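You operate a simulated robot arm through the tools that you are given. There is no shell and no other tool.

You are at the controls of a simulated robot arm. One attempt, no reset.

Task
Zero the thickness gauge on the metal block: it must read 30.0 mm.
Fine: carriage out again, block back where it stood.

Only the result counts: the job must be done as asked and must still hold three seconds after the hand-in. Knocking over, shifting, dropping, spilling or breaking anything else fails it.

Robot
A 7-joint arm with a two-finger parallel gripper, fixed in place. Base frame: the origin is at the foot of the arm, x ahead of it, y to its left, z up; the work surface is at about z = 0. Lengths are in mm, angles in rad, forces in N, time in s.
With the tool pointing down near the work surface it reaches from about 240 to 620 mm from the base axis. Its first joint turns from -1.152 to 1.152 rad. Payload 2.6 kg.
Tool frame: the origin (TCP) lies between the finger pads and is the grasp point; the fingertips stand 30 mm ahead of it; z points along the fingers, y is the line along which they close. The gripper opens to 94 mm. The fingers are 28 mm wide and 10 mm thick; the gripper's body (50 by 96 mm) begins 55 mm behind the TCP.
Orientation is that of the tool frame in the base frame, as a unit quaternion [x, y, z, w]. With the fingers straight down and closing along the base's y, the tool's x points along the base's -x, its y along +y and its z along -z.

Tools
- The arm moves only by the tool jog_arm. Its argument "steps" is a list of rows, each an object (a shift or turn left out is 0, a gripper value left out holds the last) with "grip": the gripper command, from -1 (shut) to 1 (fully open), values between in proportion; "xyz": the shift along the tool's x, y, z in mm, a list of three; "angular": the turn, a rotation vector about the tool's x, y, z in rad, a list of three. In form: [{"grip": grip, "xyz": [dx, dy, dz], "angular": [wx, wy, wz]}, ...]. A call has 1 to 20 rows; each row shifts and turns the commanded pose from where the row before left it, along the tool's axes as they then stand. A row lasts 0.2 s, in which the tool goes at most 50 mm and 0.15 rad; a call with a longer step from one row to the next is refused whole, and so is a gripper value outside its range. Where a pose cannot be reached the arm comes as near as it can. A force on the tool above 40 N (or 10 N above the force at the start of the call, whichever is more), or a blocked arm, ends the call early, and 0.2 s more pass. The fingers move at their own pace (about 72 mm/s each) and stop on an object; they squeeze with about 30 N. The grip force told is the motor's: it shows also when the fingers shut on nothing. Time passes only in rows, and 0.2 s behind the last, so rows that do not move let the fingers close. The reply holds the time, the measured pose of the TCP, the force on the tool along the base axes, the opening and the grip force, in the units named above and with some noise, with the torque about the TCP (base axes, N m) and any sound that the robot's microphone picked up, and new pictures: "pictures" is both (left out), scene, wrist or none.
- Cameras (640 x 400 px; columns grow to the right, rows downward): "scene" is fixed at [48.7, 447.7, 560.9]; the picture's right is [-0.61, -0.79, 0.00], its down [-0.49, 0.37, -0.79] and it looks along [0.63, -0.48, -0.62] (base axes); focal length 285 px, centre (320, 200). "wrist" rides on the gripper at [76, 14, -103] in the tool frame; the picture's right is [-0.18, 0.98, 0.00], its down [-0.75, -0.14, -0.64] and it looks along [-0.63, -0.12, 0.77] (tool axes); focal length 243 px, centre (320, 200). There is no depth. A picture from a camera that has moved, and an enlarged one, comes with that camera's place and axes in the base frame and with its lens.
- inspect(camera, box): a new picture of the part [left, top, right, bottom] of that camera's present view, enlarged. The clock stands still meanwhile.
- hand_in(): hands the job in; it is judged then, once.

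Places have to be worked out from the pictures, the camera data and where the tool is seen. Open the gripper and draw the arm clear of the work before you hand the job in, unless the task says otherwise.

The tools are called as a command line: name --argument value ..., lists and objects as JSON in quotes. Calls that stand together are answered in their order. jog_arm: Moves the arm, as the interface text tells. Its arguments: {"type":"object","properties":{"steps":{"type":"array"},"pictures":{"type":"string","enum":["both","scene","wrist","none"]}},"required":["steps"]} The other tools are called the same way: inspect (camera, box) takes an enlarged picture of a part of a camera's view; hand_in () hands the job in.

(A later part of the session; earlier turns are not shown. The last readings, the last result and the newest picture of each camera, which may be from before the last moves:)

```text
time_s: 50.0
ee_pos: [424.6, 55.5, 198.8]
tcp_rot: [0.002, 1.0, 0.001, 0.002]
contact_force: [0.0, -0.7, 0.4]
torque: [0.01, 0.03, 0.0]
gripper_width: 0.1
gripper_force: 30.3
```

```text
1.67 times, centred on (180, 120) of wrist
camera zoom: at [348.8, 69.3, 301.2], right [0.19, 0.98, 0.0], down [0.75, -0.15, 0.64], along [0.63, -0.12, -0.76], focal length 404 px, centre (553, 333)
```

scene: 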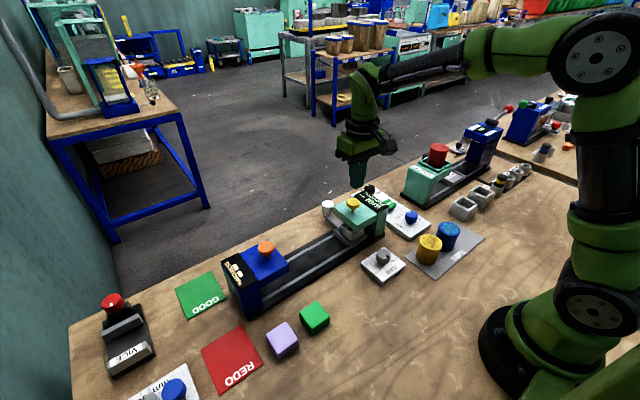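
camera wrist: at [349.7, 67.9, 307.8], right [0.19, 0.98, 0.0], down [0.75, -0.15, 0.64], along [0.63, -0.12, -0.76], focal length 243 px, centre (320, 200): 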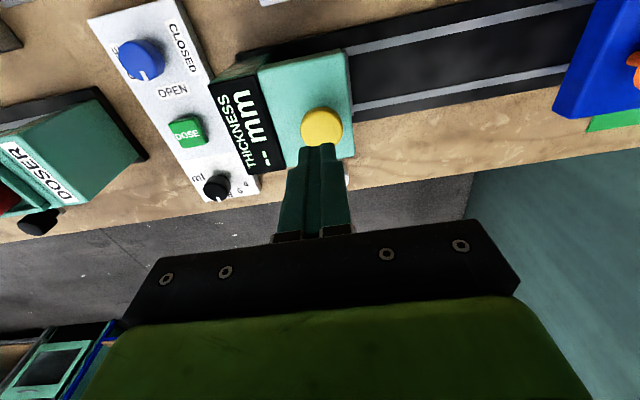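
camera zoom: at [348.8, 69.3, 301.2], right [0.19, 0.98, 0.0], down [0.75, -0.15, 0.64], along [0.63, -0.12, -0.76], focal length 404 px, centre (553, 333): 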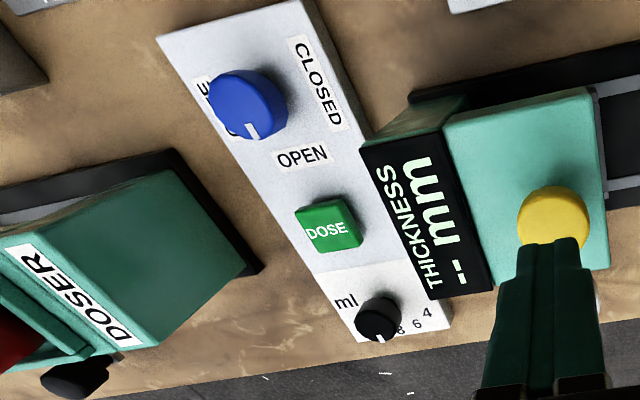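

I can't tell from above why no reading comes. I'll use the wrist camera to look under the gauge head from the robot's side: first back off to an empty spot near (330, 130, 200) and tilt the tool forward.

jog_arm --steps '[{"grip": -1, "xyz": [10, 5, 0]}, {"xyz": [20, 15, 0]}, {"xyz": [25, 20, 0]}, {"xyz": [20, 20, 0]}, {"xyz": [15, 12, 0]}, {"xyz": [5, 3, 0]}, {"angular": [0, -0.1, 0]}, {"angular": [0, -0.15, 0]}, {"angular": [0, -0.15, 0]}, {"angular": [0, -0.15, 0]}, {"angular": [0, -0.1, 0]}, {"xyz": [0, 0, 0]}]'

```text
time_s: 52.6
ee_pos: [331.4, 131.6, 198.6]
tcp_rot: [0.003, 0.947, -0.001, 0.322]
contact_force: [0.9, 0.4, 0.6]
torque: [-0.01, 0.02, 0.0]
gripper_width: 0.0
gripper_force: 29.6
camera wrist: at [208.0, 144.8, 233.7], right [0.15, 0.98, 0.11], down [0.21, -0.14, 0.97], along [0.97, -0.12, -0.22], focal length 243 px, centre (320, 200)
```

scene: 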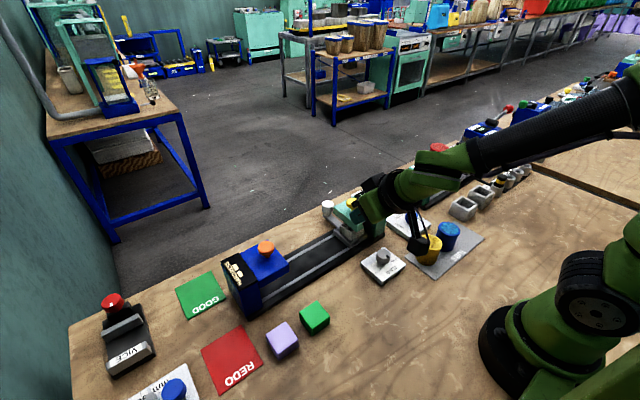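
wrist: 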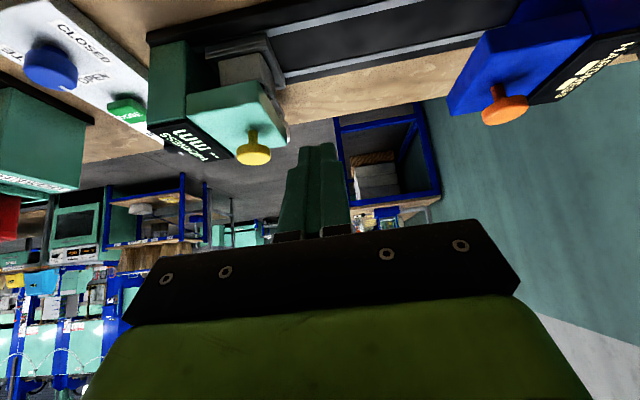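

The tilted view works (image is upside down). I'll lower about 90 mm to look under the head.

jog_arm --steps '[{"grip": -1, "xyz": [9, 0, 12]}, {"xyz": [12, 0, 16]}, {"xyz": [12, 0, 16]}, {"xyz": [12, 0, 16]}, {"xyz": [9, 0, 11]}, {"xyz": [0, 0, 0]}]' --pictures "wrist"

inspect --camera "wrist" --box '[120, 20, 320, 200]'

inspect --camera "wrist" --box '[440, 20, 640, 200]'

```text
time_s: 54.0
ee_pos: [330.8, 130.8, 109.7]
tcp_rot: [0.003, 0.947, -0.001, 0.322]
contact_force: [0.4, 0.3, -0.4]
torque: [0.01, -0.01, -0.03]
gripper_width: 0.0
gripper_force: 29.6
camera wrist: at [208.8, 145.0, 144.8], right [0.15, 0.98, 0.11], down [0.21, -0.14, 0.97], along [0.97, -0.12, -0.23], focal length 243 px, centre (320, 200)
```

wrist: 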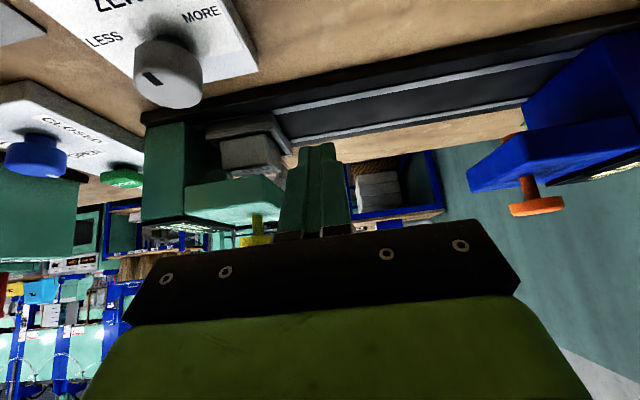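

```text
2.22 times, centred on (220, 110) of wrist
camera zoom: at [208.8, 145.0, 144.8], right [0.15, 0.98, 0.11], down [0.21, -0.14, 0.97], along [0.97, -0.12, -0.23], focal length 539 px, centre (542, 400)
```

zoom: 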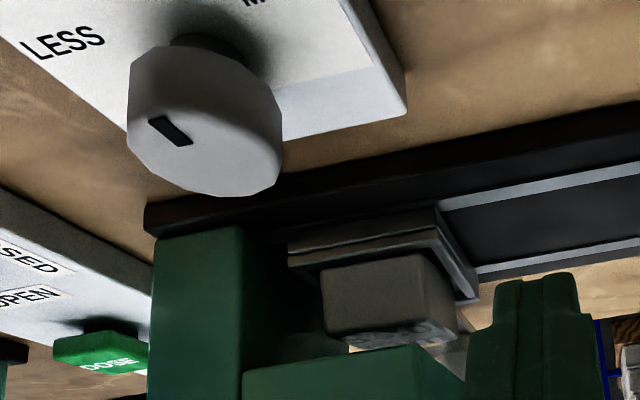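

```text
2.22 times, centred on (540, 110) of wrist
camera zoom: at [208.8, 145.0, 144.8], right [0.15, 0.98, 0.11], down [0.21, -0.14, 0.97], along [0.97, -0.12, -0.23], focal length 539 px, centre (-169, 400)
```

zoom: 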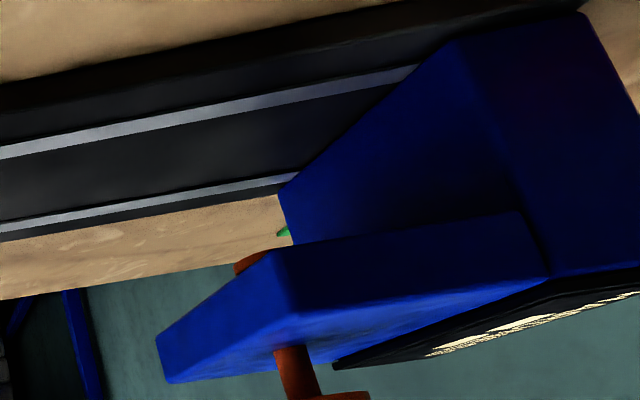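

I can see the orange plunger's foot below the HARDNESS head, so these knobs are plungers whose foot comes down on the sample. I'll lower the camera by another 65 mm to see the yellow one's foot and the block.

jog_arm --steps '[{"grip": -1, "xyz": [9, 0, 12]}, {"xyz": [12, 0, 15]}, {"xyz": [11, 0, 14]}, {"xyz": [7, 0, 10]}, {"xyz": [0, 0, 0]}]' --pictures "wrist"

inspect --camera "wrist" --box '[140, 120, 340, 260]'

inspect --camera "wrist" --box '[440, 80, 640, 240]'

```text
time_s: 55.2
ee_pos: [331.8, 130.9, 45.4]
tcp_rot: [0.004, 0.947, -0.001, 0.322]
contact_force: [0.3, -0.7, -0.2]
torque: [-0.04, -0.02, -0.01]
gripper_width: 0.0
gripper_force: 30.5
camera wrist: at [208.8, 145.4, 80.8], right [0.15, 0.98, 0.11], down [0.21, -0.14, 0.97], along [0.97, -0.12, -0.22], focal length 243 px, centre (320, 200)
```

wrist: 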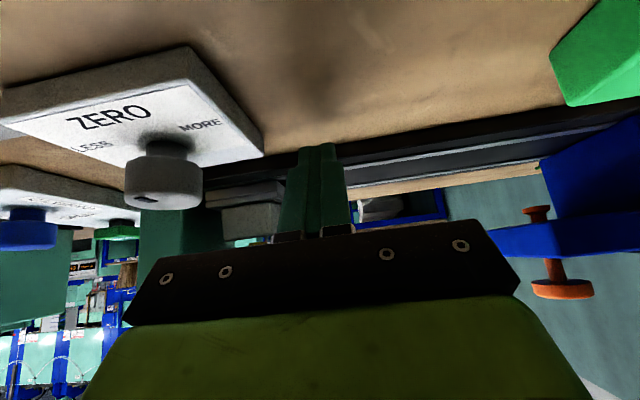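

```text
2.86 times, centred on (240, 190) of wrist
camera zoom: at [208.8, 145.4, 80.8], right [0.15, 0.98, 0.11], down [0.21, -0.14, 0.97], along [0.97, -0.12, -0.22], focal length 693 px, centre (549, 229)
```

zoom: 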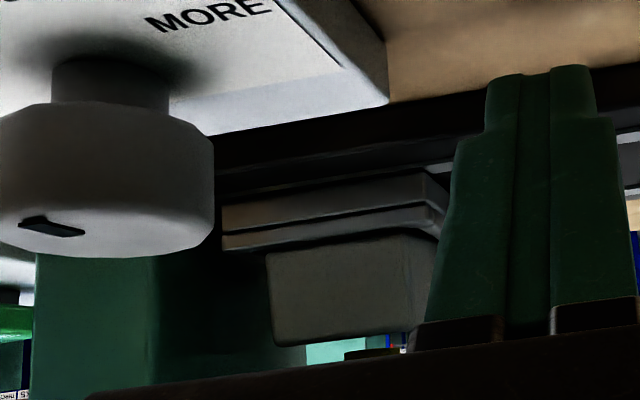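

```text
2.50 times, centred on (540, 160) of wrist
camera zoom: at [208.8, 145.4, 80.8], right [0.15, 0.98, 0.11], down [0.21, -0.14, 0.97], along [0.97, -0.12, -0.22], focal length 606 px, centre (-230, 300)
```

zoom: 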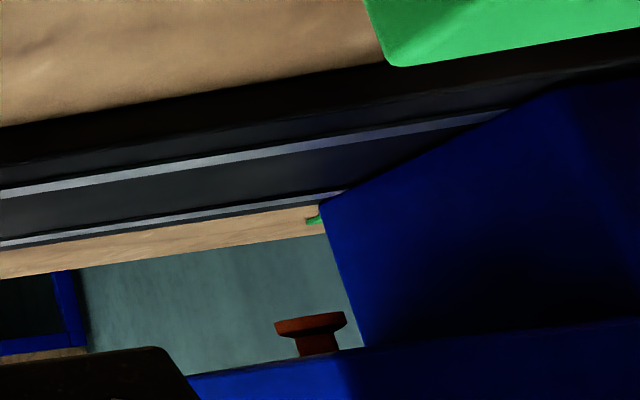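

The yellow plunger's foot hangs a few millimetres above the block, so pressing brings it down on the block. I want to check whether the block is seated on the tray floor or perched on a rim, so I'll enlarge this view.

inspect --camera "wrist" --box '[195, 170, 295, 250]'

inspect --camera "scene" --box '[335, 215, 375, 250]'

```text
5.00 times, centred on (245, 210) of wrist
camera zoom: at [208.8, 145.4, 80.8], right [0.15, 0.98, 0.11], down [0.21, -0.14, 0.97], along [0.97, -0.12, -0.22], focal length 1213 px, centre (695, 150)
```

zoom: 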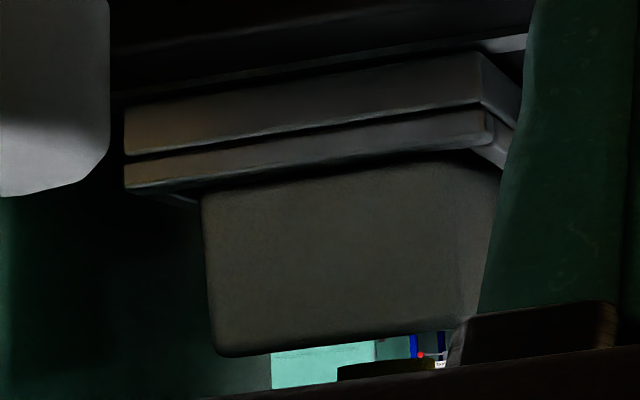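

```text
11.43 times, centred on (355, 232) of scene
camera zoom: at [48.7, 447.7, 560.9], right [-0.61, -0.79, 0.0], down [-0.49, 0.37, -0.79], along [0.63, -0.48, -0.62], focal length 3253 px, centre (-80, -171)
```

zoom: 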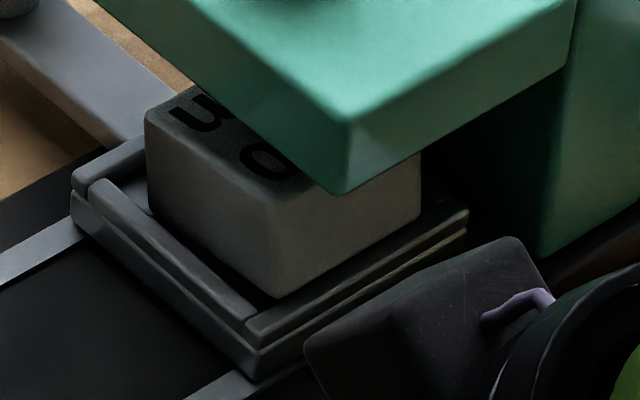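

The scene geometry shows the block is tilted: its far edge is down at z≈24 and its near (−x) edge is perched on the near rim at z≈30, so the gauge rejects it. I'll raise and straighten the tool, pull the carriage back out, and re-seat the block a few millimetres further in +x.

jog_arm --steps '[{"grip": -1, "xyz": [-9, 0, -12]}, {"xyz": [-14, 0, -18]}, {"xyz": [-18, 0, -24]}, {"xyz": [-18, 0, -24]}, {"xyz": [-18, 0, -24]}, {"xyz": [-14, 0, -18]}, {"xyz": [-6, 0, -8]}, {"angular": [0, 0.1, 0]}, {"angular": [0, 0.15, 0]}, {"angular": [0, 0.15, 0]}, {"angular": [0, 0.15, 0]}, {"angular": [0, 0.1, 0]}, {"xyz": [0, 0, 0]}]' --pictures "none"

```text
time_s: 58.0
ee_pos: [329.9, 131.5, 205.5]
tcp_rot: [0.003, 1.0, 0.001, 0.0]
contact_force: [0.0, 0.1, -0.5]
torque: [0.01, -0.03, 0.03]
gripper_width: 0.0
gripper_force: 29.8
```

The tool is vertical again at z≈205. I'll fly over to the handle at about (522, 54.5), opening the fingers, and lower around it.

jog_arm --steps '[{"grip": 0.3, "xyz": [-15, -6, 0]}, {"xyz": [-30, -12, 0]}, {"xyz": [-35, -14, 0]}, {"xyz": [-35, -14, 0]}, {"xyz": [-35, -14, 0]}, {"xyz": [-28, -11, 0]}, {"xyz": [-14, -5, 0]}, {"xyz": [0, 0, 10]}, {"xyz": [0, 0, 25]}, {"xyz": [0, 0, 30]}, {"xyz": [0, 0, 28]}, {"xyz": [0, 0, 18]}, {"xyz": [0, 0, 5]}, {"xyz": [0, 0, 0]}]' --pictures "wrist"

```text
time_s: 61.0
ee_pos: [522.8, 53.6, 92.2]
tcp_rot: [0.003, 1.0, 0.002, 0.001]
contact_force: [0.2, -0.8, -0.3]
torque: [0.01, -0.04, 0.01]
gripper_width: 61.1
gripper_force: 0.0
camera wrist: at [445.8, 67.9, 192.8], right [0.19, 0.98, 0.0], down [0.75, -0.15, 0.65], along [0.63, -0.12, -0.76], focal length 243 px, centre (320, 200)
```

wrist: 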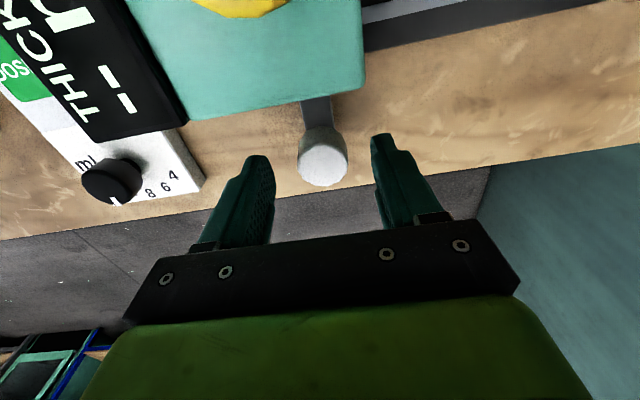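

The knob is between the fingers. I'll lower, grip, and slide the carriage back out by about 121 mm gently.

jog_arm --steps '[{"grip": 0.3, "xyz": [0, 0, 6]}, {"xyz": [0, 0, 4]}, {"grip": -1}, {"grip": -1}, {"grip": -1}, {"grip": -1, "xyz": [0, 3, 0]}, {"xyz": [0, 6, 0]}, {"xyz": [0, 9, 0]}, {"xyz": [0, 10, 0]}, {"xyz": [0, 10, 0]}, {"xyz": [0, 10, 0]}, {"xyz": [0, 10, 0]}, {"xyz": [0, 10, 0]}, {"xyz": [0, 10, 0]}, {"xyz": [0, 10, 0]}, {"xyz": [0, 10, 0]}, {"xyz": [0, 9, 0]}, {"xyz": [0, 8, 0]}, {"xyz": [0, 5, 0]}, {"xyz": [0, 2, 0]}]'

inspect --camera "scene" --box '[280, 215, 350, 270]'

```text
time_s: 65.2
ee_pos: [522.9, 176.1, 81.1]
tcp_rot: [0.002, 1.0, 0.001, 0.0]
contact_force: [-14.3, -1.6, 0.2]
torque: [-0.23, -0.1, 0.21]
gripper_width: 33.4
gripper_force: 45.1
camera wrist: at [446.5, 189.9, 183.3], right [0.19, 0.98, 0.0], down [0.75, -0.15, 0.64], along [0.63, -0.12, -0.77], focal length 243 px, centre (320, 200)
```

scene: 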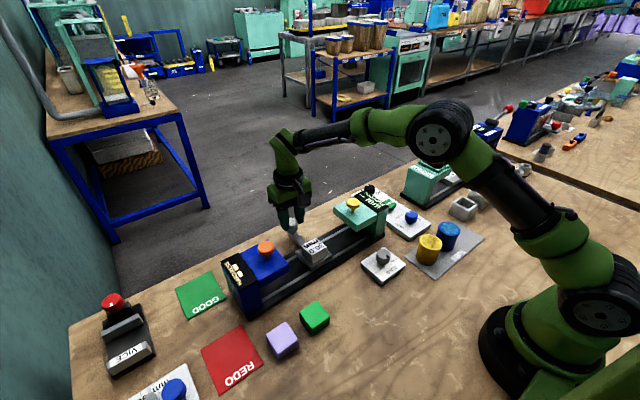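
wrist: 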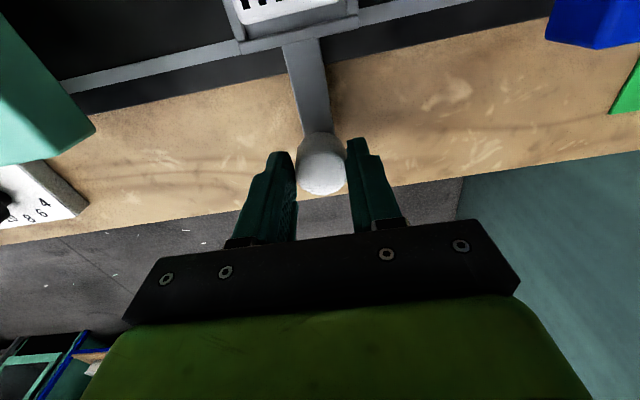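

```text
7.27 times, centred on (315, 242) of scene
camera zoom: at [48.7, 447.7, 560.9], right [-0.61, -0.79, 0.0], down [-0.49, 0.37, -0.79], along [0.63, -0.48, -0.62], focal length 2070 px, centre (356, -109)
```

zoom: 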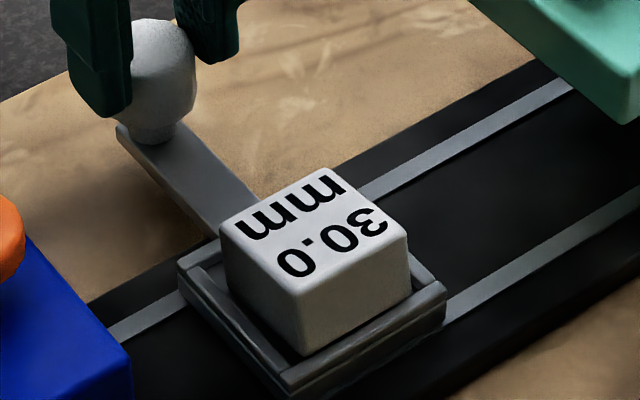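

The carriage is out at its starting place and the block's near +y corner does look raised. I'll release the handle and go hover over the block for a close look.

jog_arm --steps '[{"grip": -1}, {"grip": 0.3}, {"grip": 0.3}, {"grip": 0.3}, {"grip": 0.3, "xyz": [0, 0, -10]}, {"xyz": [0, 0, -25]}, {"xyz": [0, 0, -25]}, {"xyz": [0, 0, -20]}, {"xyz": [10, 0, 0]}, {"xyz": [25, 0, 0]}, {"xyz": [30, 0, 0]}, {"xyz": [20, 0, 0]}, {"xyz": [10, 0, 0]}, {"xyz": [0, 0, 0]}]' --pictures "wrist"

inspect --camera "scene" --box '[292, 222, 348, 264]'

inspect --camera "wrist" --box '[250, 70, 390, 170]'

```text
time_s: 68.2
ee_pos: [428.4, 177.2, 160.8]
tcp_rot: [0.004, 1.0, 0.001, 0.003]
contact_force: [0.0, -1.1, 0.5]
torque: [-0.01, 0.01, 0.01]
gripper_width: 60.9
gripper_force: 0.0
camera wrist: at [350.7, 190.4, 263.0], right [0.19, 0.98, 0.0], down [0.75, -0.15, 0.65], along [0.63, -0.12, -0.76], focal length 243 px, centre (320, 200)
```

wrist: 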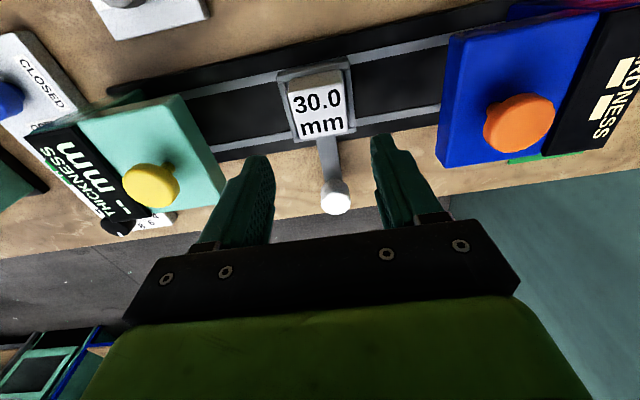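

```text
9.52 times, centred on (320, 243) of scene
camera zoom: at [48.7, 447.7, 560.9], right [-0.61, -0.79, 0.0], down [-0.49, 0.37, -0.79], along [0.63, -0.48, -0.62], focal length 2711 px, centre (320, -210)
```

zoom: 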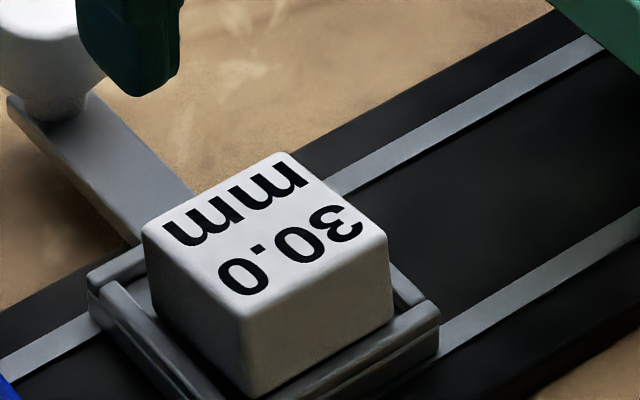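

```text
4.00 times, centred on (320, 120) of wrist
camera zoom: at [350.7, 190.4, 263.0], right [0.19, 0.98, 0.0], down [0.75, -0.15, 0.65], along [0.63, -0.12, -0.76], focal length 970 px, centre (320, 520)
```

zoom: 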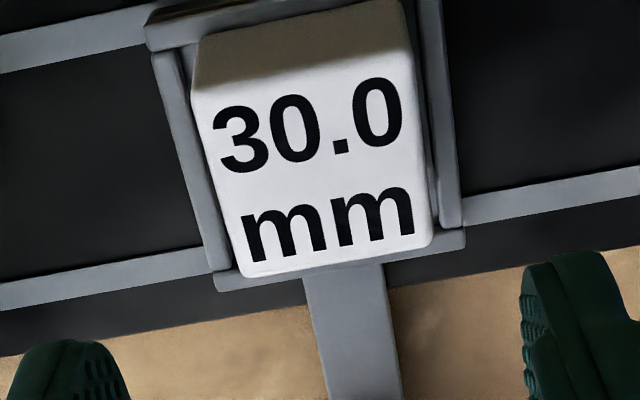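

The wrist view confirms it: the near bottom edge is at x≈400.5, on top of the near rim (inner edge about 402), and the block leans about 7°. I'll grip it again across y with the fingertips above the rims, lift a little, shift +2.5 mm in x and re-seat it.

jog_arm --steps '[{"grip": 0.3, "xyz": [0, 0, 15]}, {"xyz": [0, 0, 25]}, {"xyz": [0, 0, 25]}, {"xyz": [0, 0, 15]}, {"xyz": [0, 0, 8]}, {"xyz": [0, 0, 3]}, {"xyz": [0, 0, 0]}]' --pictures "wrist"

inspect --camera "scene" --box '[292, 222, 348, 264]'

inspect --camera "wrist" --box '[240, 90, 400, 210]'

```text
time_s: 69.8
ee_pos: [428.4, 176.9, 69.9]
tcp_rot: [0.002, 1.0, 0.001, 0.002]
contact_force: [-0.2, -1.0, 0.8]
torque: [0.02, 0.01, 0.01]
gripper_width: 61.0
gripper_force: 0.0
camera wrist: at [351.6, 190.3, 171.8], right [0.19, 0.98, 0.0], down [0.75, -0.15, 0.64], along [0.63, -0.12, -0.76], focal length 243 px, centre (320, 200)
```

wrist: 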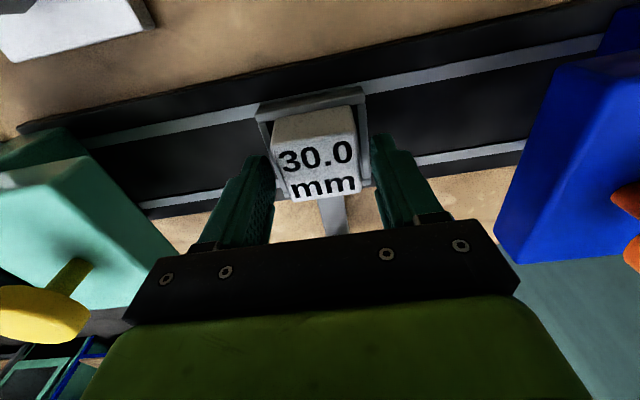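

```text
9.52 times, centred on (320, 243) of scene
camera zoom: at [48.7, 447.7, 560.9], right [-0.61, -0.79, 0.0], down [-0.49, 0.37, -0.79], along [0.63, -0.48, -0.62], focal length 2711 px, centre (320, -210)
```

zoom: 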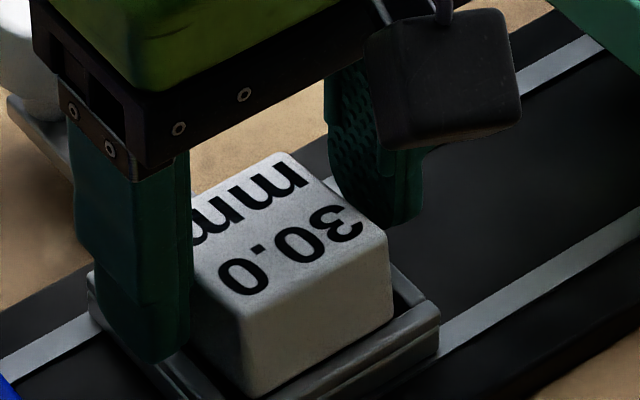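

```text
3.33 times, centred on (320, 150) of wrist
camera zoom: at [351.6, 190.3, 171.8], right [0.19, 0.98, 0.0], down [0.75, -0.15, 0.64], along [0.63, -0.12, -0.76], focal length 809 px, centre (320, 367)
```

zoom: 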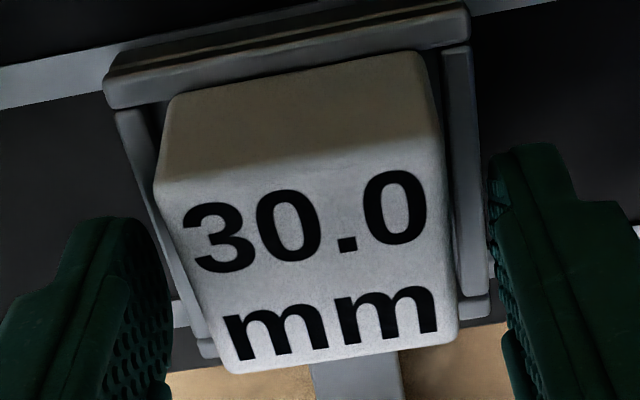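

The fingers straddle the block above the rims. I'll grip, lift 4 mm, shift +3.5 mm in x and check.

jog_arm --steps '[{"grip": -1}, {"grip": -1}, {"grip": -1}, {"grip": -1, "xyz": [0, 0, -2]}, {"xyz": [0, 0, -3]}, {"xyz": [-1.5, 0, -1]}, {"xyz": [-2, 0, 0]}, {"xyz": [0, 0, 0]}]' --pictures "wrist"

inspect --camera "scene" --box '[292, 222, 348, 264]'

inspect --camera "wrist" --box '[240, 90, 400, 210]'

```text
time_s: 71.6
ee_pos: [432.0, 175.3, 75.8]
tcp_rot: [0.002, 1.0, 0.001, 0.003]
contact_force: [0.5, 0.3, -1.8]
torque: [-0.01, 0.03, 0.04]
gripper_width: 45.3
gripper_force: 30.0
camera wrist: at [355.4, 190.1, 177.9], right [0.19, 0.98, 0.0], down [0.75, -0.15, 0.65], along [0.63, -0.12, -0.76], focal length 243 px, centre (320, 200)
```

wrist: 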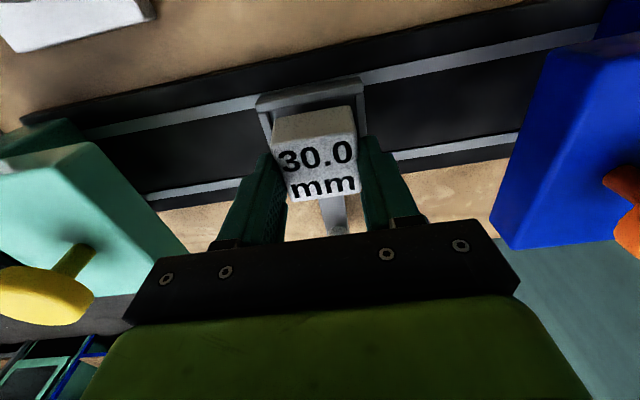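

```text
9.52 times, centred on (320, 243) of scene
camera zoom: at [48.7, 447.7, 560.9], right [-0.61, -0.79, 0.0], down [-0.49, 0.37, -0.79], along [0.63, -0.48, -0.62], focal length 2711 px, centre (320, -210)
```

zoom: 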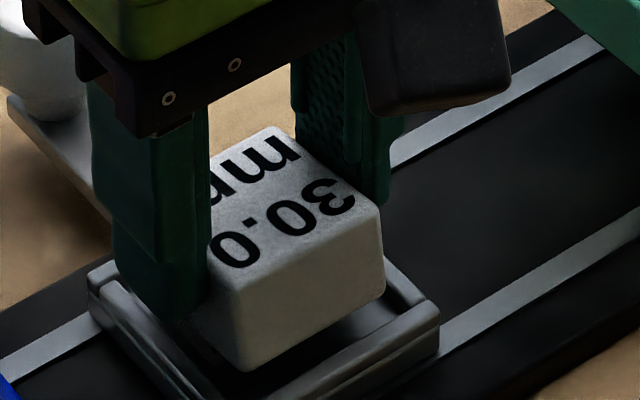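

```text
3.33 times, centred on (320, 150) of wrist
camera zoom: at [355.4, 190.1, 177.9], right [0.19, 0.98, 0.0], down [0.75, -0.15, 0.65], along [0.63, -0.12, -0.76], focal length 809 px, centre (320, 367)
```

zoom: 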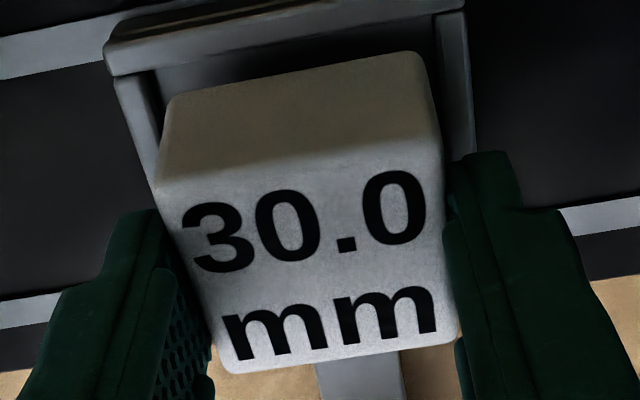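

The block is now held about 3 mm clear of the near rim. I'll take 1 mm back in x, then lower in small steps until contact with the floor.

jog_arm --steps '[{"grip": -1, "xyz": [1, -0.3, 1]}, {"xyz": [0, 0, 2]}, {"xyz": [0, 0, 1.5]}, {"xyz": [0, 0, 1]}, {"xyz": [0, 0, 1]}, {"xyz": [0, 0, 0]}]' --pictures "none"

```text
time_s: 73.0
ee_pos: [431.8, 176.6, 70.2]
tcp_rot: [0.002, 1.0, 0.001, 0.003]
contact_force: [-3.2, -0.8, 6.6]
torque: [-0.13, 0.01, -0.09]
gripper_width: 45.4
gripper_force: 29.6
```

Contact at the far edge on the tray floor, as expected. I'll press 1.5 mm more to settle it, then release.

jog_arm --steps '[{"grip": -1, "xyz": [0, 0, 1]}, {"xyz": [0, 0, 0.7]}, {"xyz": [0, 0, 0]}]' --pictures "none"

inspect --camera "scene" --box '[292, 222, 348, 264]'

inspect --camera "wrist" --box '[240, 90, 400, 210]'

```text
time_s: 73.8
ee_pos: [431.8, 177.3, 67.9]
tcp_rot: [0.003, 1.0, 0.001, 0.003]
contact_force: [-5.8, 0.5, 21.0]
torque: [-0.04, -0.17, -0.04]
gripper_width: 45.7
gripper_force: 29.9
```

```text
9.52 times, centred on (320, 243) of scene
camera zoom: at [48.6, 447.6, 561.0], right [-0.61, -0.79, 0.0], down [-0.49, 0.37, -0.79], along [0.63, -0.48, -0.62], focal length 2711 px, centre (320, -210)
```

zoom: 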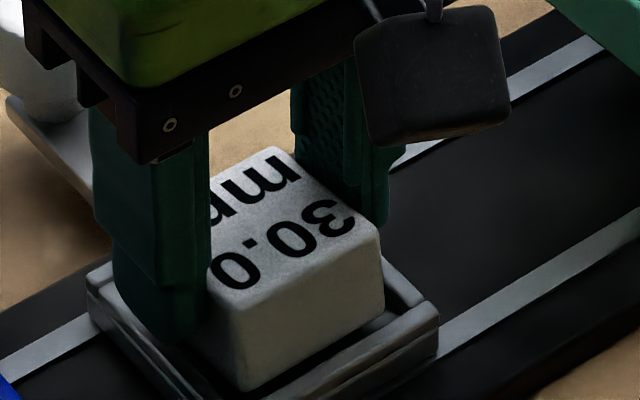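

```text
3.33 times, centred on (320, 150) of wrist
camera zoom: at [354.7, 190.4, 170.4], right [0.19, 0.98, 0.0], down [0.75, -0.15, 0.65], along [0.64, -0.12, -0.76], focal length 809 px, centre (320, 367)
```

zoom: 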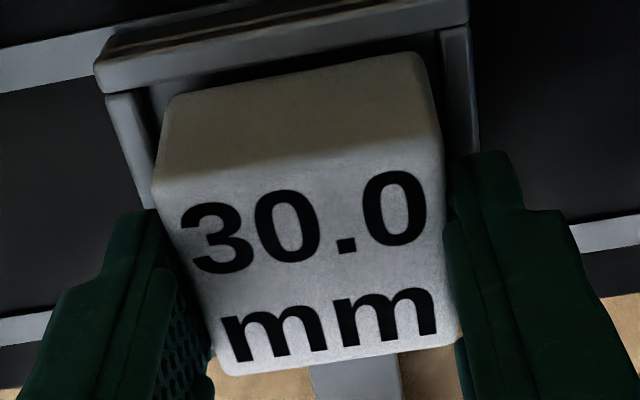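

The near edge is now inside the rim with a visible gap. I'll release and inspect.

jog_arm --steps '[{"grip": 0.3, "xyz": [0, 0, -0.5]}, {"grip": 0.3}, {"grip": 0.3}, {"grip": 0.3, "xyz": [0, 0, -5]}, {"xyz": [0, 0, -20]}, {"xyz": [0, 0, -30]}, {"xyz": [0, 0, -30]}, {"xyz": [0, 0, 0]}]' --pictures "wrist"

inspect --camera "scene" --box '[292, 222, 348, 264]'

inspect --camera "wrist" --box '[250, 70, 390, 170]'

```text
time_s: 75.6
ee_pos: [431.3, 175.4, 154.3]
tcp_rot: [0.002, 1.0, 0.002, 0.003]
contact_force: [0.2, 0.0, 0.2]
torque: [-0.02, -0.03, 0.0]
gripper_width: 61.1
gripper_force: 0.0
camera wrist: at [354.2, 189.2, 255.5], right [0.19, 0.98, 0.0], down [0.75, -0.15, 0.65], along [0.63, -0.12, -0.76], focal length 243 px, centre (320, 200)
```

wrist: 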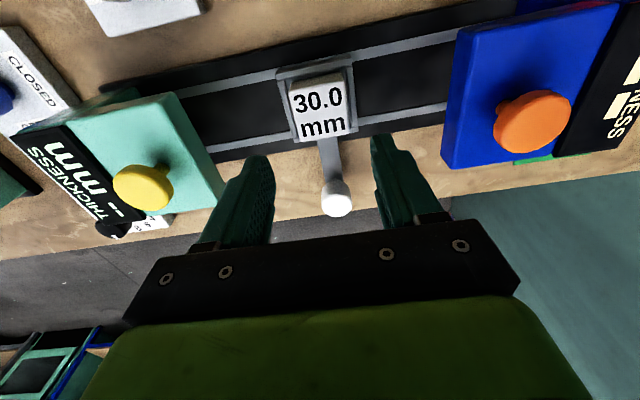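

```text
9.52 times, centred on (320, 243) of scene
camera zoom: at [48.7, 447.6, 560.9], right [-0.61, -0.79, 0.0], down [-0.49, 0.37, -0.79], along [0.63, -0.48, -0.62], focal length 2711 px, centre (320, -210)
```

zoom: 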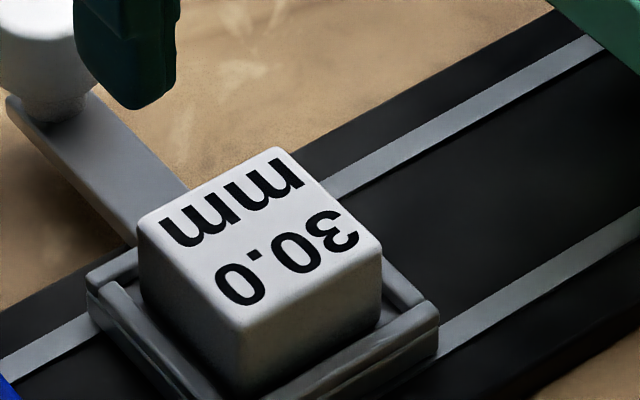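

```text
4.00 times, centred on (320, 120) of wrist
camera zoom: at [354.2, 189.2, 255.5], right [0.19, 0.98, 0.0], down [0.75, -0.15, 0.65], along [0.63, -0.12, -0.76], focal length 970 px, centre (320, 520)
```

zoom: 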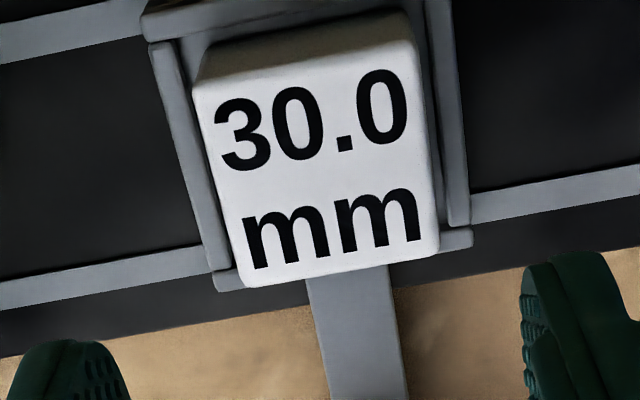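

The block now sits level in the tray (all top corners within about 1.5 mm). I'll go back to the handle and grip it.

jog_arm --steps '[{"grip": 0.3, "xyz": [-12, 0, 0]}, {"xyz": [-25, 0, 0]}, {"xyz": [-28, 0, 0]}, {"xyz": [-18, 0, 0]}, {"xyz": [-8, 0.5, 5]}, {"xyz": [0, 0, 20]}, {"xyz": [0, 0, 25]}, {"xyz": [0, 0, 16]}, {"xyz": [0, 0, 6]}, {"xyz": [0, 0, 1]}, {"xyz": [0, 0, 0]}]' --pictures "wrist"

```text
time_s: 78.0
ee_pos: [522.4, 175.6, 82.0]
tcp_rot: [0.002, 1.0, 0.0, 0.003]
contact_force: [0.5, 0.5, 0.9]
torque: [-0.01, -0.01, 0.0]
gripper_width: 61.0
gripper_force: 0.1
camera wrist: at [445.3, 190.3, 183.1], right [0.19, 0.98, 0.0], down [0.75, -0.15, 0.65], along [0.63, -0.12, -0.76], focal length 243 px, centre (320, 200)
```

wrist: 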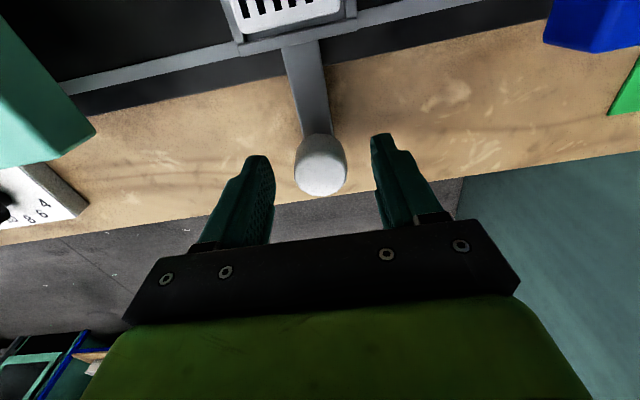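

Centred on the knob. I'll grip and slide the carriage in by about 117 mm, then feel for the stop.

jog_arm --steps '[{"grip": -1}, {"grip": -1}, {"grip": -1}, {"grip": -1, "xyz": [0, -3, 0]}, {"xyz": [0, -6, 0]}, {"xyz": [0, -9, 0]}, {"xyz": [0, -10, 0]}, {"xyz": [0, -10, 0]}, {"xyz": [0, -10, 0]}, {"xyz": [0, -10, 0]}, {"xyz": [0, -10, 0]}, {"xyz": [0, -10, 0]}, {"xyz": [0, -10, 0]}, {"xyz": [0, -10, 0]}, {"xyz": [0, -9, 0]}, {"xyz": [0, -6, 0]}, {"xyz": [0, -3, 0]}, {"xyz": [0, -1, 0]}, {"xyz": [0, 0, 0]}]' --pictures "none"

inspect --camera "scene" --box '[310, 180, 400, 255]'

```text
time_s: 82.0
ee_pos: [522.1, 59.3, 81.4]
tcp_rot: [0.002, 1.0, 0.001, 0.003]
contact_force: [3.2, -1.4, 10.2]
torque: [-0.27, -0.8, 0.15]
gripper_width: 33.5
gripper_force: 44.3
```

```text
5.33 times, centred on (355, 218) of scene
camera zoom: at [48.6, 447.6, 561.0], right [-0.61, -0.79, 0.0], down [-0.49, 0.37, -0.79], along [0.63, -0.48, -0.62], focal length 1518 px, centre (133, 107)
```

zoom: 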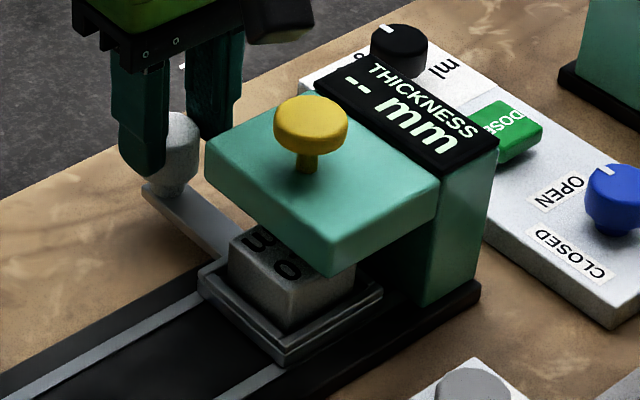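

Now at y≈59 with the stop expected near 54.5. I'll push the last 5 mm in small steps.

jog_arm --steps '[{"grip": -1, "xyz": [0, -1.5, 0]}, {"xyz": [0, -1.5, 0]}, {"xyz": [0, -1.5, 0]}, {"xyz": [0, -1, 0]}, {"xyz": [0, -0.5, 0]}, {"xyz": [0, 0, 0]}]' --pictures "none"

inspect --camera "scene" --box '[310, 180, 400, 255]'

```text
time_s: 83.4
ee_pos: [521.0, 55.2, 82.4]
tcp_rot: [0.001, 1.0, 0.003, 0.003]
contact_force: [9.8, 9.0, 13.1]
torque: [0.12, -0.47, -0.24]
gripper_width: 33.3
gripper_force: 44.5
```

```text
5.33 times, centred on (355, 218) of scene
camera zoom: at [48.6, 447.6, 561.0], right [-0.61, -0.79, 0.0], down [-0.49, 0.37, -0.79], along [0.63, -0.48, -0.62], focal length 1518 px, centre (133, 107)
```

zoom: 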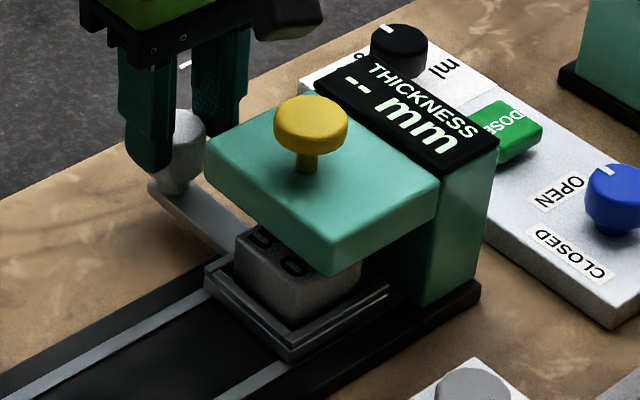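

The carriage is against its stop (+9 N). I'll release, lift and go over the button.

jog_arm --steps '[{"grip": 0.3}, {"grip": 0.3}, {"grip": 0.3}, {"grip": 0.3, "xyz": [0, 0, -10]}, {"xyz": [0, 0, -25]}, {"xyz": [0, 0, -30]}, {"xyz": [0, 0, -30]}, {"xyz": [0, 0, -25]}, {"grip": -1, "xyz": [10, 0, -5]}, {"xyz": [20, 0, 0]}, {"xyz": [25, 0, 0]}, {"xyz": [20, 0, 0]}, {"xyz": [13, 0, 0]}, {"xyz": [7, 1.5, 0]}, {"xyz": [0, 0, 0]}]' --pictures "wrist"

inspect --camera "scene" --box '[310, 180, 400, 255]'

```text
time_s: 86.6
ee_pos: [426.0, 54.3, 204.5]
tcp_rot: [0.003, 1.0, 0.001, 0.002]
contact_force: [0.8, 0.1, 0.2]
torque: [0.01, 0.01, 0.04]
gripper_width: 0.0
gripper_force: 29.8
camera wrist: at [348.8, 68.9, 306.4], right [0.19, 0.98, 0.0], down [0.75, -0.15, 0.64], along [0.63, -0.12, -0.76], focal length 243 px, centre (320, 200)
```

wrist: 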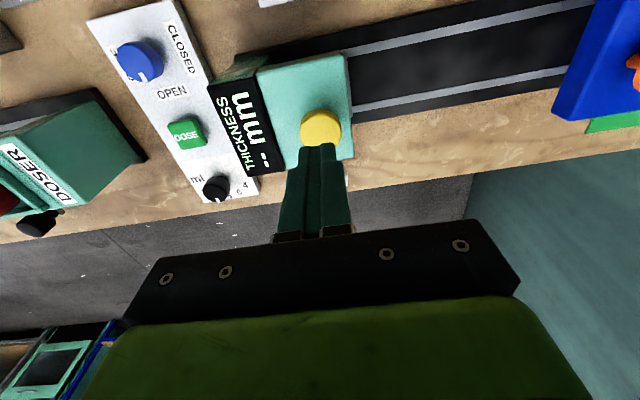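

```text
5.33 times, centred on (355, 218) of scene
camera zoom: at [48.7, 447.7, 560.9], right [-0.61, -0.79, 0.0], down [-0.49, 0.37, -0.79], along [0.63, -0.48, -0.62], focal length 1518 px, centre (133, 107)
```

zoom: 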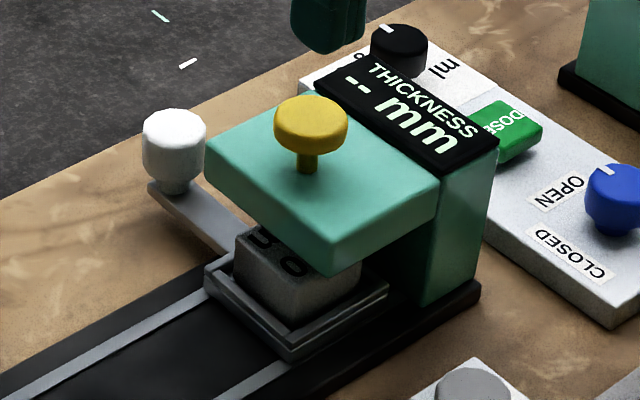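

Over the button (TCP about 425, 55). Now I press again; with the block seated the plunger should travel further.

jog_arm --steps '[{"grip": -1, "xyz": [-0.8, 0.8, 12]}, {"xyz": [0, 0, 14]}, {"xyz": [0, 0, 10]}, {"xyz": [0, 0, 4]}, {"xyz": [0, 0, 2]}, {"xyz": [0, 0, 2]}, {"xyz": [0, 0, 2]}, {"xyz": [0, 0, 1.5]}, {"xyz": [0, 0, 0]}]' --pictures "none"

inspect --camera "wrist" --box '[160, 60, 360, 220]'

```text
time_s: 88.6
ee_pos: [427.8, 56.0, 157.1]
tcp_rot: [0.002, 1.0, 0.001, 0.003]
contact_force: [-0.1, 0.4, 1.2]
torque: [0.01, 0.04, 0.03]
gripper_width: 0.0
gripper_force: 30.1
```

```text
2.50 times, centred on (260, 140) of wrist
camera zoom: at [350.5, 69.9, 259.5], right [0.19, 0.98, 0.0], down [0.75, -0.15, 0.65], along [0.63, -0.12, -0.76], focal length 606 px, centre (470, 350)
```

zoom: 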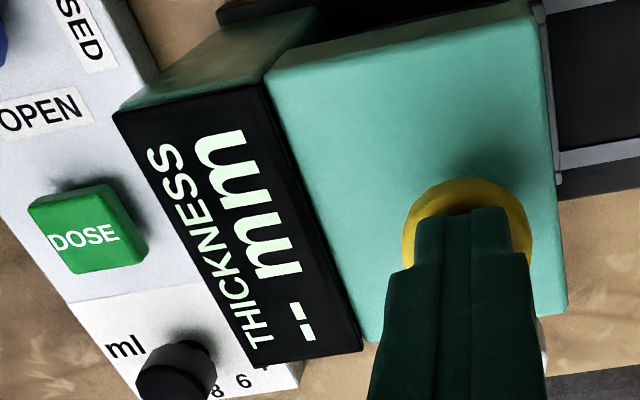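

Light spring contact (1.2 N) at z≈157. I continue in 1.5 mm steps.

jog_arm --steps '[{"grip": -1, "xyz": [0, 0, 1.5]}, {"xyz": [0, 0, 1.5]}, {"xyz": [0, 0, 1]}, {"xyz": [0, 0, 0]}]' --pictures "none"

inspect --camera "wrist" --box '[160, 60, 360, 220]'

inspect --camera "scene" --box '[325, 180, 405, 240]'

```text
time_s: 89.6
ee_pos: [426.5, 56.7, 154.4]
tcp_rot: [0.003, 1.0, 0.001, 0.003]
contact_force: [1.1, -0.5, 2.6]
torque: [0.0, 0.01, 0.02]
gripper_width: 0.1
gripper_force: 30.2
```

```text
2.50 times, centred on (260, 140) of wrist
camera zoom: at [350.2, 69.9, 255.4], right [0.19, 0.98, 0.0], down [0.75, -0.15, 0.65], along [0.63, -0.12, -0.76], focal length 606 px, centre (470, 350)
```

zoom: 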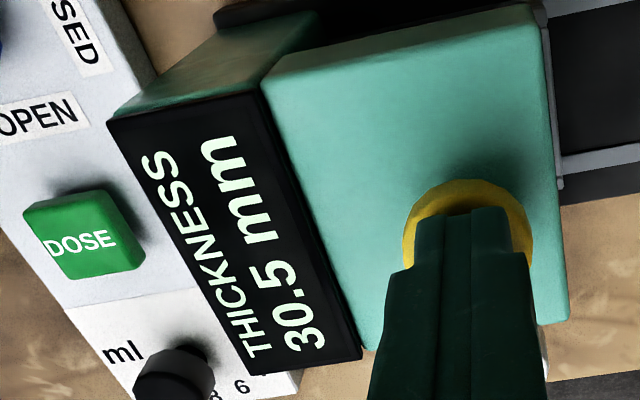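

```text
6.67 times, centred on (365, 210) of scene
camera zoom: at [48.7, 447.6, 560.9], right [-0.61, -0.79, 0.0], down [-0.49, 0.37, -0.79], along [0.63, -0.48, -0.62], focal length 1897 px, centre (20, 133)
```

zoom: 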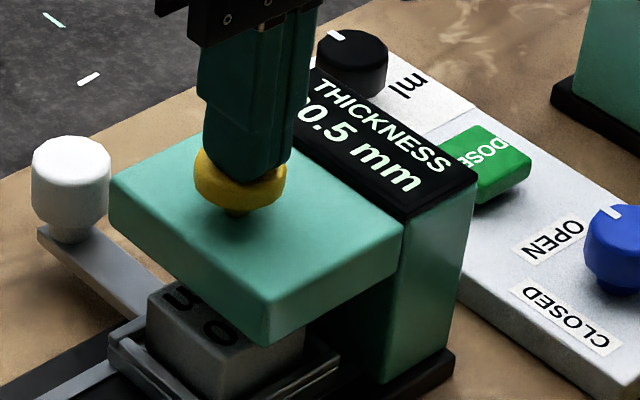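

The gauge now reads 30.5 mm. I'll press slightly further to check whether that is the final, stable reading.

jog_arm --steps '[{"grip": -1, "xyz": [0, 0, 1]}, {"xyz": [0, 0, 0.5]}, {"xyz": [0, 0, 0]}, {"xyz": [0, 0, 0]}]' --pictures "none"

inspect --camera "wrist" --box '[160, 60, 360, 220]'

```text
time_s: 90.6
ee_pos: [427.8, 55.7, 152.3]
tcp_rot: [0.002, 1.0, 0.001, 0.003]
contact_force: [-7.7, -2.1, 20.0]
torque: [-0.03, 0.48, -0.03]
gripper_width: 0.3
gripper_force: 30.2
```

```text
2.50 times, centred on (260, 140) of wrist
camera zoom: at [350.1, 69.8, 254.7], right [0.19, 0.98, 0.0], down [0.75, -0.15, 0.65], along [0.63, -0.12, -0.76], focal length 606 px, centre (470, 350)
```

zoom: 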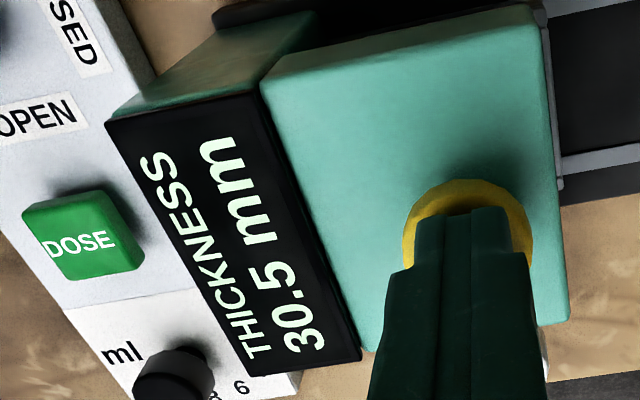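

It is a stable 30.5 mm at 20 N, so the zero must come down by 0.5 mm (toward LESS). I'll release the button and see whether the reading holds, then head to the ZERO dial.

jog_arm --steps '[{"grip": -1, "xyz": [0, 0, -3]}, {"xyz": [0, 0, -8]}, {"xyz": [0, 0, -20]}, {"xyz": [0, 0, -22]}, {"xyz": [0, 0, 0]}]' --pictures "none"

inspect --camera "scene" --box '[325, 180, 405, 240]'

inspect --camera "scene" --box '[356, 240, 412, 285]'

```text
time_s: 91.8
ee_pos: [426.0, 55.6, 205.6]
tcp_rot: [0.002, 1.0, 0.001, 0.002]
contact_force: [0.4, 0.2, 0.0]
torque: [-0.05, 0.01, 0.01]
gripper_width: 0.1
gripper_force: 29.5
```

```text
6.67 times, centred on (365, 210) of scene
camera zoom: at [48.7, 447.7, 560.9], right [-0.61, -0.79, 0.0], down [-0.49, 0.37, -0.79], along [0.63, -0.48, -0.62], focal length 1897 px, centre (20, 133)
```

zoom: 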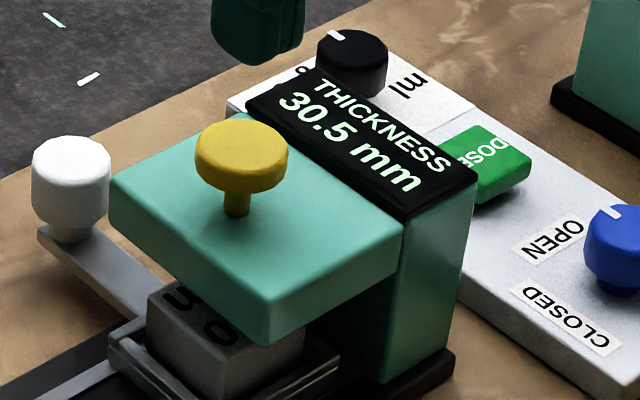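

```text
8.89 times, centred on (384, 262) of scene
camera zoom: at [48.7, 447.7, 560.9], right [-0.61, -0.79, 0.0], down [-0.49, 0.37, -0.79], along [0.63, -0.48, -0.62], focal length 2530 px, centre (-249, -356)
```

zoom: 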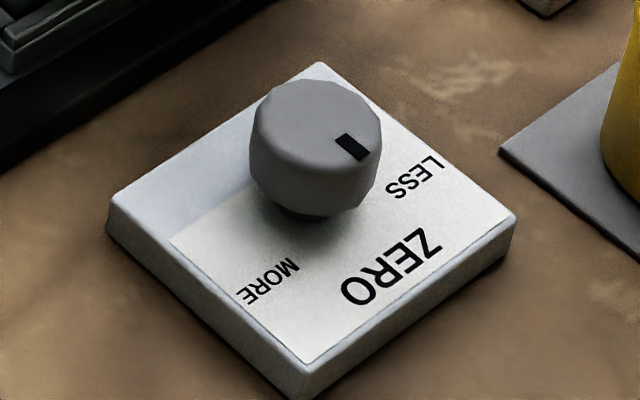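

The reading holds at 30.5 mm after release. Next the ZERO dial: I place its axis near (315.5, 54.5) with its top at z≈45 and a diameter of about 35 mm; LESS is counter-clockwise seen from above. I'll hover over it with open fingers.

jog_arm --steps '[{"grip": 0.3, "xyz": [15, 0, 0]}, {"xyz": [25, 0, 0]}, {"xyz": [30, 0, 10]}, {"xyz": [25, 0, 20]}, {"xyz": [12, -0.5, 20]}, {"xyz": [3, 0, 10]}, {"xyz": [0, 0, 0]}]' --pictures "wrist"

inspect --camera "wrist" --box '[240, 60, 400, 180]'

inspect --camera "scene" --box '[335, 190, 435, 290]'

```text
time_s: 93.4
ee_pos: [316.3, 55.3, 144.0]
tcp_rot: [0.003, 1.0, 0.001, 0.002]
contact_force: [-0.5, -0.4, 0.0]
torque: [0.03, 0.02, -0.04]
gripper_width: 61.1
gripper_force: 0.1
camera wrist: at [239.9, 70.2, 245.9], right [0.19, 0.98, 0.0], down [0.75, -0.15, 0.64], along [0.63, -0.12, -0.76], focal length 243 px, centre (320, 200)
```

wrist: 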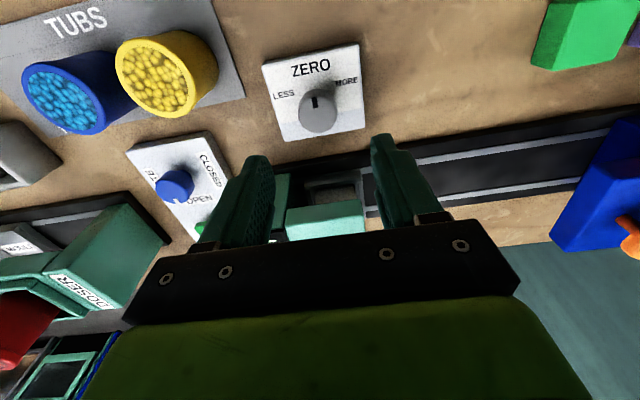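

```text
3.33 times, centred on (320, 120) of wrist
camera zoom: at [239.9, 70.2, 245.9], right [0.19, 0.98, 0.0], down [0.75, -0.15, 0.64], along [0.63, -0.12, -0.76], focal length 809 px, centre (320, 467)
```

zoom: 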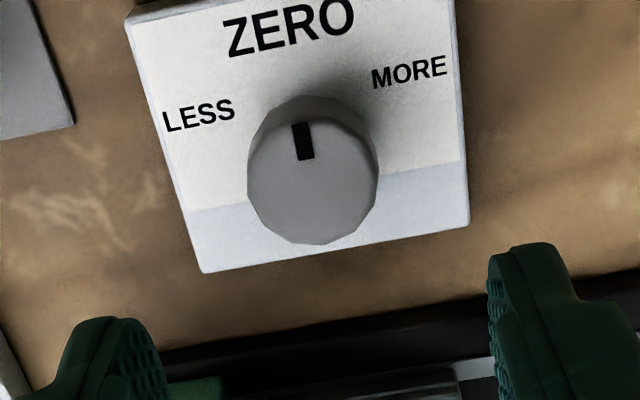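

```text
4.00 times, centred on (385, 240) of scene
camera zoom: at [48.7, 447.7, 560.9], right [-0.61, -0.79, 0.0], down [-0.49, 0.37, -0.79], along [0.63, -0.48, -0.62], focal length 1138 px, centre (60, 40)
```

zoom: 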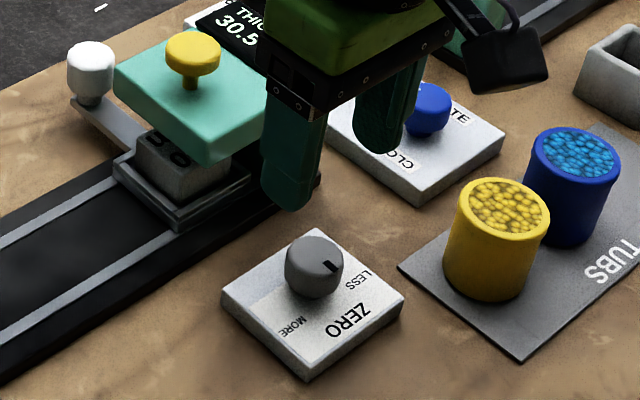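

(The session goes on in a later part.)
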